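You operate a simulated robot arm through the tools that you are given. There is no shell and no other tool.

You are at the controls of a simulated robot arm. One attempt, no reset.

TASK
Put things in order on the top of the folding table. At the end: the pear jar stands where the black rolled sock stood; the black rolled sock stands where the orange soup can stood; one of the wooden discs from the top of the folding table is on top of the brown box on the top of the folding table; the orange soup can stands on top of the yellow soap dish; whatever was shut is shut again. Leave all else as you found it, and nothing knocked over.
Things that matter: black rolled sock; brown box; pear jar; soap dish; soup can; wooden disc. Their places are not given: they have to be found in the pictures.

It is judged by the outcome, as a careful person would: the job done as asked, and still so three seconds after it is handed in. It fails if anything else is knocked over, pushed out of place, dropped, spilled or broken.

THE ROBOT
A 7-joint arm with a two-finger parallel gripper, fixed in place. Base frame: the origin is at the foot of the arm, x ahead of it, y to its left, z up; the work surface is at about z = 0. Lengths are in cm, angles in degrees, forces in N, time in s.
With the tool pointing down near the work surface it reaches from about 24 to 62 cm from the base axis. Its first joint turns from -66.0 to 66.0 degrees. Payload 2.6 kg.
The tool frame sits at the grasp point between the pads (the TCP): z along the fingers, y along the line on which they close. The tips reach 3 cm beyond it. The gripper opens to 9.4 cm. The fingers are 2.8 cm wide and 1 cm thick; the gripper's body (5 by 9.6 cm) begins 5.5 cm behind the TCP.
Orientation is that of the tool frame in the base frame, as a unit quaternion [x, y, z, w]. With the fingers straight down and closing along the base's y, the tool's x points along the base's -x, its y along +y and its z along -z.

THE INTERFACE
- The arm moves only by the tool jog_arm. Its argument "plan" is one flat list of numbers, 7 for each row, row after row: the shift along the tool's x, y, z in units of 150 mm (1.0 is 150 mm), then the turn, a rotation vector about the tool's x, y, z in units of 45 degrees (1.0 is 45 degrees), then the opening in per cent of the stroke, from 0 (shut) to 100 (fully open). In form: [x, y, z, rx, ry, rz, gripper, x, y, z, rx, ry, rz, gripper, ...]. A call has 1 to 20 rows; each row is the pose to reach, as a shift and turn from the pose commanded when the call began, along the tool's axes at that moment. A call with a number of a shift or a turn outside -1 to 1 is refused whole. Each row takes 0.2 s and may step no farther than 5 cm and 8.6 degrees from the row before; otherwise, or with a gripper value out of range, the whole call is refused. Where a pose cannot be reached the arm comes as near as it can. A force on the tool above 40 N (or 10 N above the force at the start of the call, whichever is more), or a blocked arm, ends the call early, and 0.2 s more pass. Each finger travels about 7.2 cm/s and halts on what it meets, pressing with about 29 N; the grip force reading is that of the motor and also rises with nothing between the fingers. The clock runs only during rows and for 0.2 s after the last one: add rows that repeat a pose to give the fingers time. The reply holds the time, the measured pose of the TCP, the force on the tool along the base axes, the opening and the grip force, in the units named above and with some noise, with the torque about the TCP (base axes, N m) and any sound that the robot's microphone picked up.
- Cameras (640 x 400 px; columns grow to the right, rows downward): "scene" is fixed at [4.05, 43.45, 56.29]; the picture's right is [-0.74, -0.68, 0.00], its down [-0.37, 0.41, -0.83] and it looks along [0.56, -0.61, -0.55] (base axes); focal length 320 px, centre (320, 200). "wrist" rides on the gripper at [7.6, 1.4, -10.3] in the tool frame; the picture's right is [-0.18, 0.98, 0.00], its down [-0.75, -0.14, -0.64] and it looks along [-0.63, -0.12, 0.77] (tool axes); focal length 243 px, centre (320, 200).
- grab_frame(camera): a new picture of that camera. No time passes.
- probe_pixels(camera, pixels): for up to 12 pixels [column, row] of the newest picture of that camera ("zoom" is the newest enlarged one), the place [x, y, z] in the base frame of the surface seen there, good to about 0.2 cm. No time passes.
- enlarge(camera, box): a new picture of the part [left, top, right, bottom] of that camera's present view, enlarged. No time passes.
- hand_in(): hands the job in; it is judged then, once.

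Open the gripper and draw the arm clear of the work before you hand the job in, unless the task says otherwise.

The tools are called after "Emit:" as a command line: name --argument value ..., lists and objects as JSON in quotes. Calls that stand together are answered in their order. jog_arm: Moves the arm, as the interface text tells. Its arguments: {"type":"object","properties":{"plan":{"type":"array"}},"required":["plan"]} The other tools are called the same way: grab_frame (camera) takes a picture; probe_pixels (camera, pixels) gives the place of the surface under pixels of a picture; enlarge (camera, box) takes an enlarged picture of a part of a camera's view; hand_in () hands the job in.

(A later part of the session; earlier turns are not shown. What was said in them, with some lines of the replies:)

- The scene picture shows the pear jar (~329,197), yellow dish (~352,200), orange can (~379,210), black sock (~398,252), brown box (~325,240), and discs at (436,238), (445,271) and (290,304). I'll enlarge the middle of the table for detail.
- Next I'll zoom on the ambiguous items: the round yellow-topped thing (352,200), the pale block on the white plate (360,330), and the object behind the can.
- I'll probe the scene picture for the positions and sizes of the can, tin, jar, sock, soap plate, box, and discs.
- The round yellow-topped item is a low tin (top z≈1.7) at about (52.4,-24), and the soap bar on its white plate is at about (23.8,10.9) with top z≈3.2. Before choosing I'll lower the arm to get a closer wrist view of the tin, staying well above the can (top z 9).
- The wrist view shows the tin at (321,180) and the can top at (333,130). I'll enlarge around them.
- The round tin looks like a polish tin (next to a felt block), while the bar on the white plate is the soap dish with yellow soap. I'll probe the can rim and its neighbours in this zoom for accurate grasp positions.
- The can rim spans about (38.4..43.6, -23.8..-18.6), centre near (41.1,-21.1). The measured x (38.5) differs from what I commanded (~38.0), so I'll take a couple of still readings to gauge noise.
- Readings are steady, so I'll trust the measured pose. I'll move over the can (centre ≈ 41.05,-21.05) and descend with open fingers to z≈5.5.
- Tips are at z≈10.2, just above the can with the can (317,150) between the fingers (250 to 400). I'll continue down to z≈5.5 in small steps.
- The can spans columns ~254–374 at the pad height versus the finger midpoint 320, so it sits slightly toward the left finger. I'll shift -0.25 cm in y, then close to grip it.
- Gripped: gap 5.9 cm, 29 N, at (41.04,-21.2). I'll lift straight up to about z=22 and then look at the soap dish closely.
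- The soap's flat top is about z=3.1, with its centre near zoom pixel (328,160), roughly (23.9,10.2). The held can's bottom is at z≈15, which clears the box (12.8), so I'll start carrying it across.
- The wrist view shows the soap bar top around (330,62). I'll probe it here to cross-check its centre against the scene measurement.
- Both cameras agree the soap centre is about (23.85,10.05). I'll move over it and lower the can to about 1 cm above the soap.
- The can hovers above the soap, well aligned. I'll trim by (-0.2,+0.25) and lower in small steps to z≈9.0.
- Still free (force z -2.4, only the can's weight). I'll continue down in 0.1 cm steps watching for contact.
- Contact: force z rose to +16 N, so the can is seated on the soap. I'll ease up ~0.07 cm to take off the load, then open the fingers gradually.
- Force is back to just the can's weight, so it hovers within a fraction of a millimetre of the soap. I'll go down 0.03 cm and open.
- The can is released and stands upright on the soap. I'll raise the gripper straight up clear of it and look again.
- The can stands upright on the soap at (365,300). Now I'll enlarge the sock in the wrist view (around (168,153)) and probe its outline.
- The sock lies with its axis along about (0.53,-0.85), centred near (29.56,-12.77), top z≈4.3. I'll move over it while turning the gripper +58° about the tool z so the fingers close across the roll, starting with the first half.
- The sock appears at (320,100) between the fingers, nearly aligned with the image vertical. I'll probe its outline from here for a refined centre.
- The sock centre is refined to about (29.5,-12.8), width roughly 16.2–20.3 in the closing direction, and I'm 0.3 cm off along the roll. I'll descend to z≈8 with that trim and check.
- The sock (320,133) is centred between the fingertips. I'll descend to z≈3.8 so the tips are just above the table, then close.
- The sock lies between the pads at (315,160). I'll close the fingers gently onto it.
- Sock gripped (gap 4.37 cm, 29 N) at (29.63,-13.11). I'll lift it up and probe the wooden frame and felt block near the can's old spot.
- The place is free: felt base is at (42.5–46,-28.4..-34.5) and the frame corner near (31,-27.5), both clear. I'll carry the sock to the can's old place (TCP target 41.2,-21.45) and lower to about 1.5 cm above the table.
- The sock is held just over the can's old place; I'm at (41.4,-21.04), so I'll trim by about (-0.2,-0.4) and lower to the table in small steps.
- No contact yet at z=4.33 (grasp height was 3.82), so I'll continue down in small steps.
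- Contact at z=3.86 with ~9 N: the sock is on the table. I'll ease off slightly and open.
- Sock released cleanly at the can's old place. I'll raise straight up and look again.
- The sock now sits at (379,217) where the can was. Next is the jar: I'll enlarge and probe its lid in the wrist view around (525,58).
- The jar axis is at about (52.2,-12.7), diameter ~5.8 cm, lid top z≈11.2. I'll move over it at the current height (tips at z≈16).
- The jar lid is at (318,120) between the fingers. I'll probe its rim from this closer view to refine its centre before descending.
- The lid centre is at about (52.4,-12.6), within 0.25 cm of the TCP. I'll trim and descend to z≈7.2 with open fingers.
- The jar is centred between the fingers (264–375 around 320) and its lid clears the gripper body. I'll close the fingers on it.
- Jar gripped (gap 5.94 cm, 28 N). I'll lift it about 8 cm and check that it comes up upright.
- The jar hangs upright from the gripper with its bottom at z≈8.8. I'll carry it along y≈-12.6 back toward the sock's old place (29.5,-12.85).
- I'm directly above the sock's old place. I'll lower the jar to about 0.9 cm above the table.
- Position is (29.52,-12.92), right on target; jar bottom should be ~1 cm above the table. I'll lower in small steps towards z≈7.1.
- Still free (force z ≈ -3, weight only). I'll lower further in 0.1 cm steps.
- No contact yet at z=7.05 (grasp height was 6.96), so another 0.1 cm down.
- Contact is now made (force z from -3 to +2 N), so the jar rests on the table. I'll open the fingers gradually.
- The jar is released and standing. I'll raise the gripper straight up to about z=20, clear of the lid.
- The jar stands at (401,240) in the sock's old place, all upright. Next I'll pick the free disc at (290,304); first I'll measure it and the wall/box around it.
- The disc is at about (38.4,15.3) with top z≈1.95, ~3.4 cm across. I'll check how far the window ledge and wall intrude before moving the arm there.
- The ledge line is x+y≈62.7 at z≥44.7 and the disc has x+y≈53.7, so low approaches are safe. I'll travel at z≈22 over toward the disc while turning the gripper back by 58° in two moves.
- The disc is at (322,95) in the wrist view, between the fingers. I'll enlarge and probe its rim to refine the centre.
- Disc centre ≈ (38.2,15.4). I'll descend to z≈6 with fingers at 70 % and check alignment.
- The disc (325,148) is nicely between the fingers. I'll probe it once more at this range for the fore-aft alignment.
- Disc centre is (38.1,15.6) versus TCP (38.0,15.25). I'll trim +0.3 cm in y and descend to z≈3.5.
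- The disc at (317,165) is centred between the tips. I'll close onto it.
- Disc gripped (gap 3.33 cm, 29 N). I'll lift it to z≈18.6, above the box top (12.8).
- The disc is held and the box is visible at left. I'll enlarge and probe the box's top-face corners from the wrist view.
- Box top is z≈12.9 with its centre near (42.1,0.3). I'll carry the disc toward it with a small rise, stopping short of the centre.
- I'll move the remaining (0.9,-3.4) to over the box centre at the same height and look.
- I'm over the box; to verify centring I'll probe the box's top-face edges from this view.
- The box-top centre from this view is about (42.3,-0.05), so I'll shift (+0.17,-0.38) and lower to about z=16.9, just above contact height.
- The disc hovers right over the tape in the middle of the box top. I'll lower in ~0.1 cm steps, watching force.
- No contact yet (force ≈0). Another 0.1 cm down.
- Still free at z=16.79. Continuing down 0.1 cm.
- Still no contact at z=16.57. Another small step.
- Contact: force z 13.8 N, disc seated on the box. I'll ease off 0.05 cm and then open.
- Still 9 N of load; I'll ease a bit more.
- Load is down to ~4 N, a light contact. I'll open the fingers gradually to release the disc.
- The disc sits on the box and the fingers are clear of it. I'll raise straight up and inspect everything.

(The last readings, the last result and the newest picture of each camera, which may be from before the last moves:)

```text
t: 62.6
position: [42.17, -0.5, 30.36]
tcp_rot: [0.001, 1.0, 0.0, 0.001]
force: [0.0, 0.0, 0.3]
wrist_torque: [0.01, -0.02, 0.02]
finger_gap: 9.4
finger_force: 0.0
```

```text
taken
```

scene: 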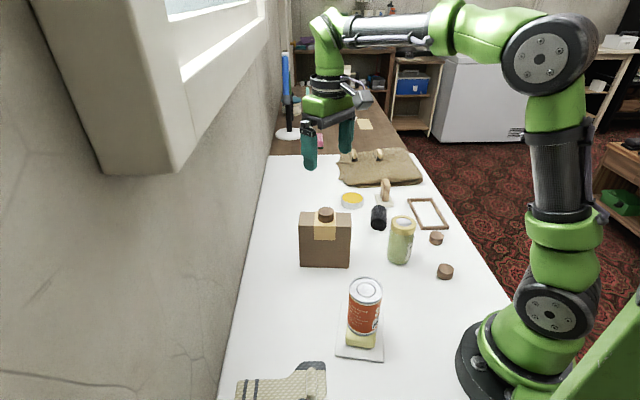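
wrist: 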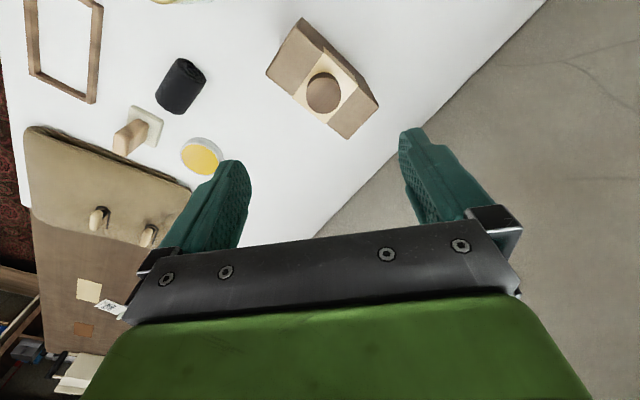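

All items look right: disc on the box (325,213), jar at (401,240), sock at (379,217), can on the soap (364,305). I'll draw the arm back to its starting pose and inspect the final state up close.

Emit:
jog_arm --plan '[0.137, -0.187, -0.093, 0, 0, 0, 100, 0.273, -0.373, -0.187, 0, 0, 0, 100, 0.41, -0.56, -0.28, 0, 0, 0, 100, 0.547, -0.747, -0.373, 0, 0, 0, 100, 0.547, -0.747, -0.373, 0, 0, 0, 100, 0.547, -0.747, -0.373, 0, 0, 0, 100]'

Emit:
enlarge --camera "scene" --box '[280, 170, 480, 290]'

Emit:
enlarge --camera "scene" --box '[310, 265, 420, 370]'

Emit:
grab_frame --camera "wrist"

```text
t: 64.0
position: [34.21, -11.52, 36.2]
tcp_rot: [0.0, 1.0, 0.001, 0.001]
force: [-0.8, -0.2, 0.4]
wrist_torque: [0.0, -0.04, 0.0]
finger_gap: 9.39
finger_force: 0.0
```

```text
3.20 times, centred on (380, 230) of scene
```

zoom: 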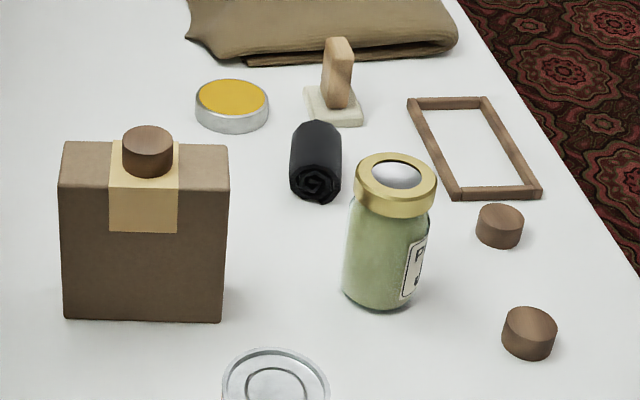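

```text
3.81 times, centred on (365, 318) of scene
```

zoom: 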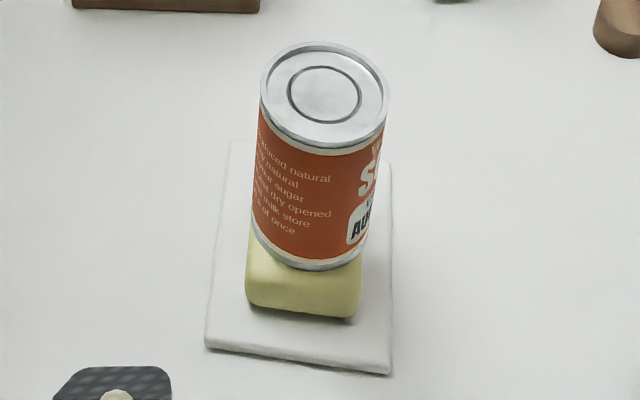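

```text
taken
```

wrist: 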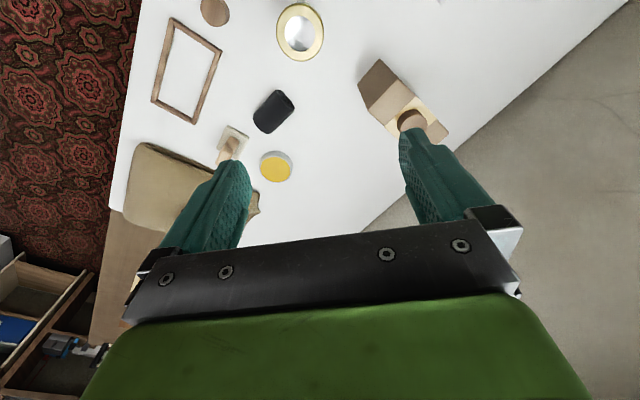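

The last pictures show the can upright on the yellow soap of the dish, the sock in the can's old place and the jar in the sock's. One disc is centred on the box, and everything else is where it was. The gripper is open and the arm is clear, so I'm handing the job in.

Emit:
hand_in

```text
The job is handed in.
```

I finished the job and handed it in. In the last pictures everything stood upright and nothing else had moved.

- **Pear jar:** it stands where the black rolled sock was.
- **Black rolled sock:** it lies where the orange soup can stood, turned the same way as before.
- **Wooden disc:** the one from the wall side of the table is now in the middle of the brown box's top.
- **Orange soup can:** it stands on the yellow soap bar on the white dish.
- **Shut things:** I opened nothing, so nothing needed shutting again.

The one judgement call was which item was the "yellow soap dish". I took it to be the white dish with the pale yellow soap bar. The other candidate was a round metal tin with a yellow top, which looked more like a polish tin.
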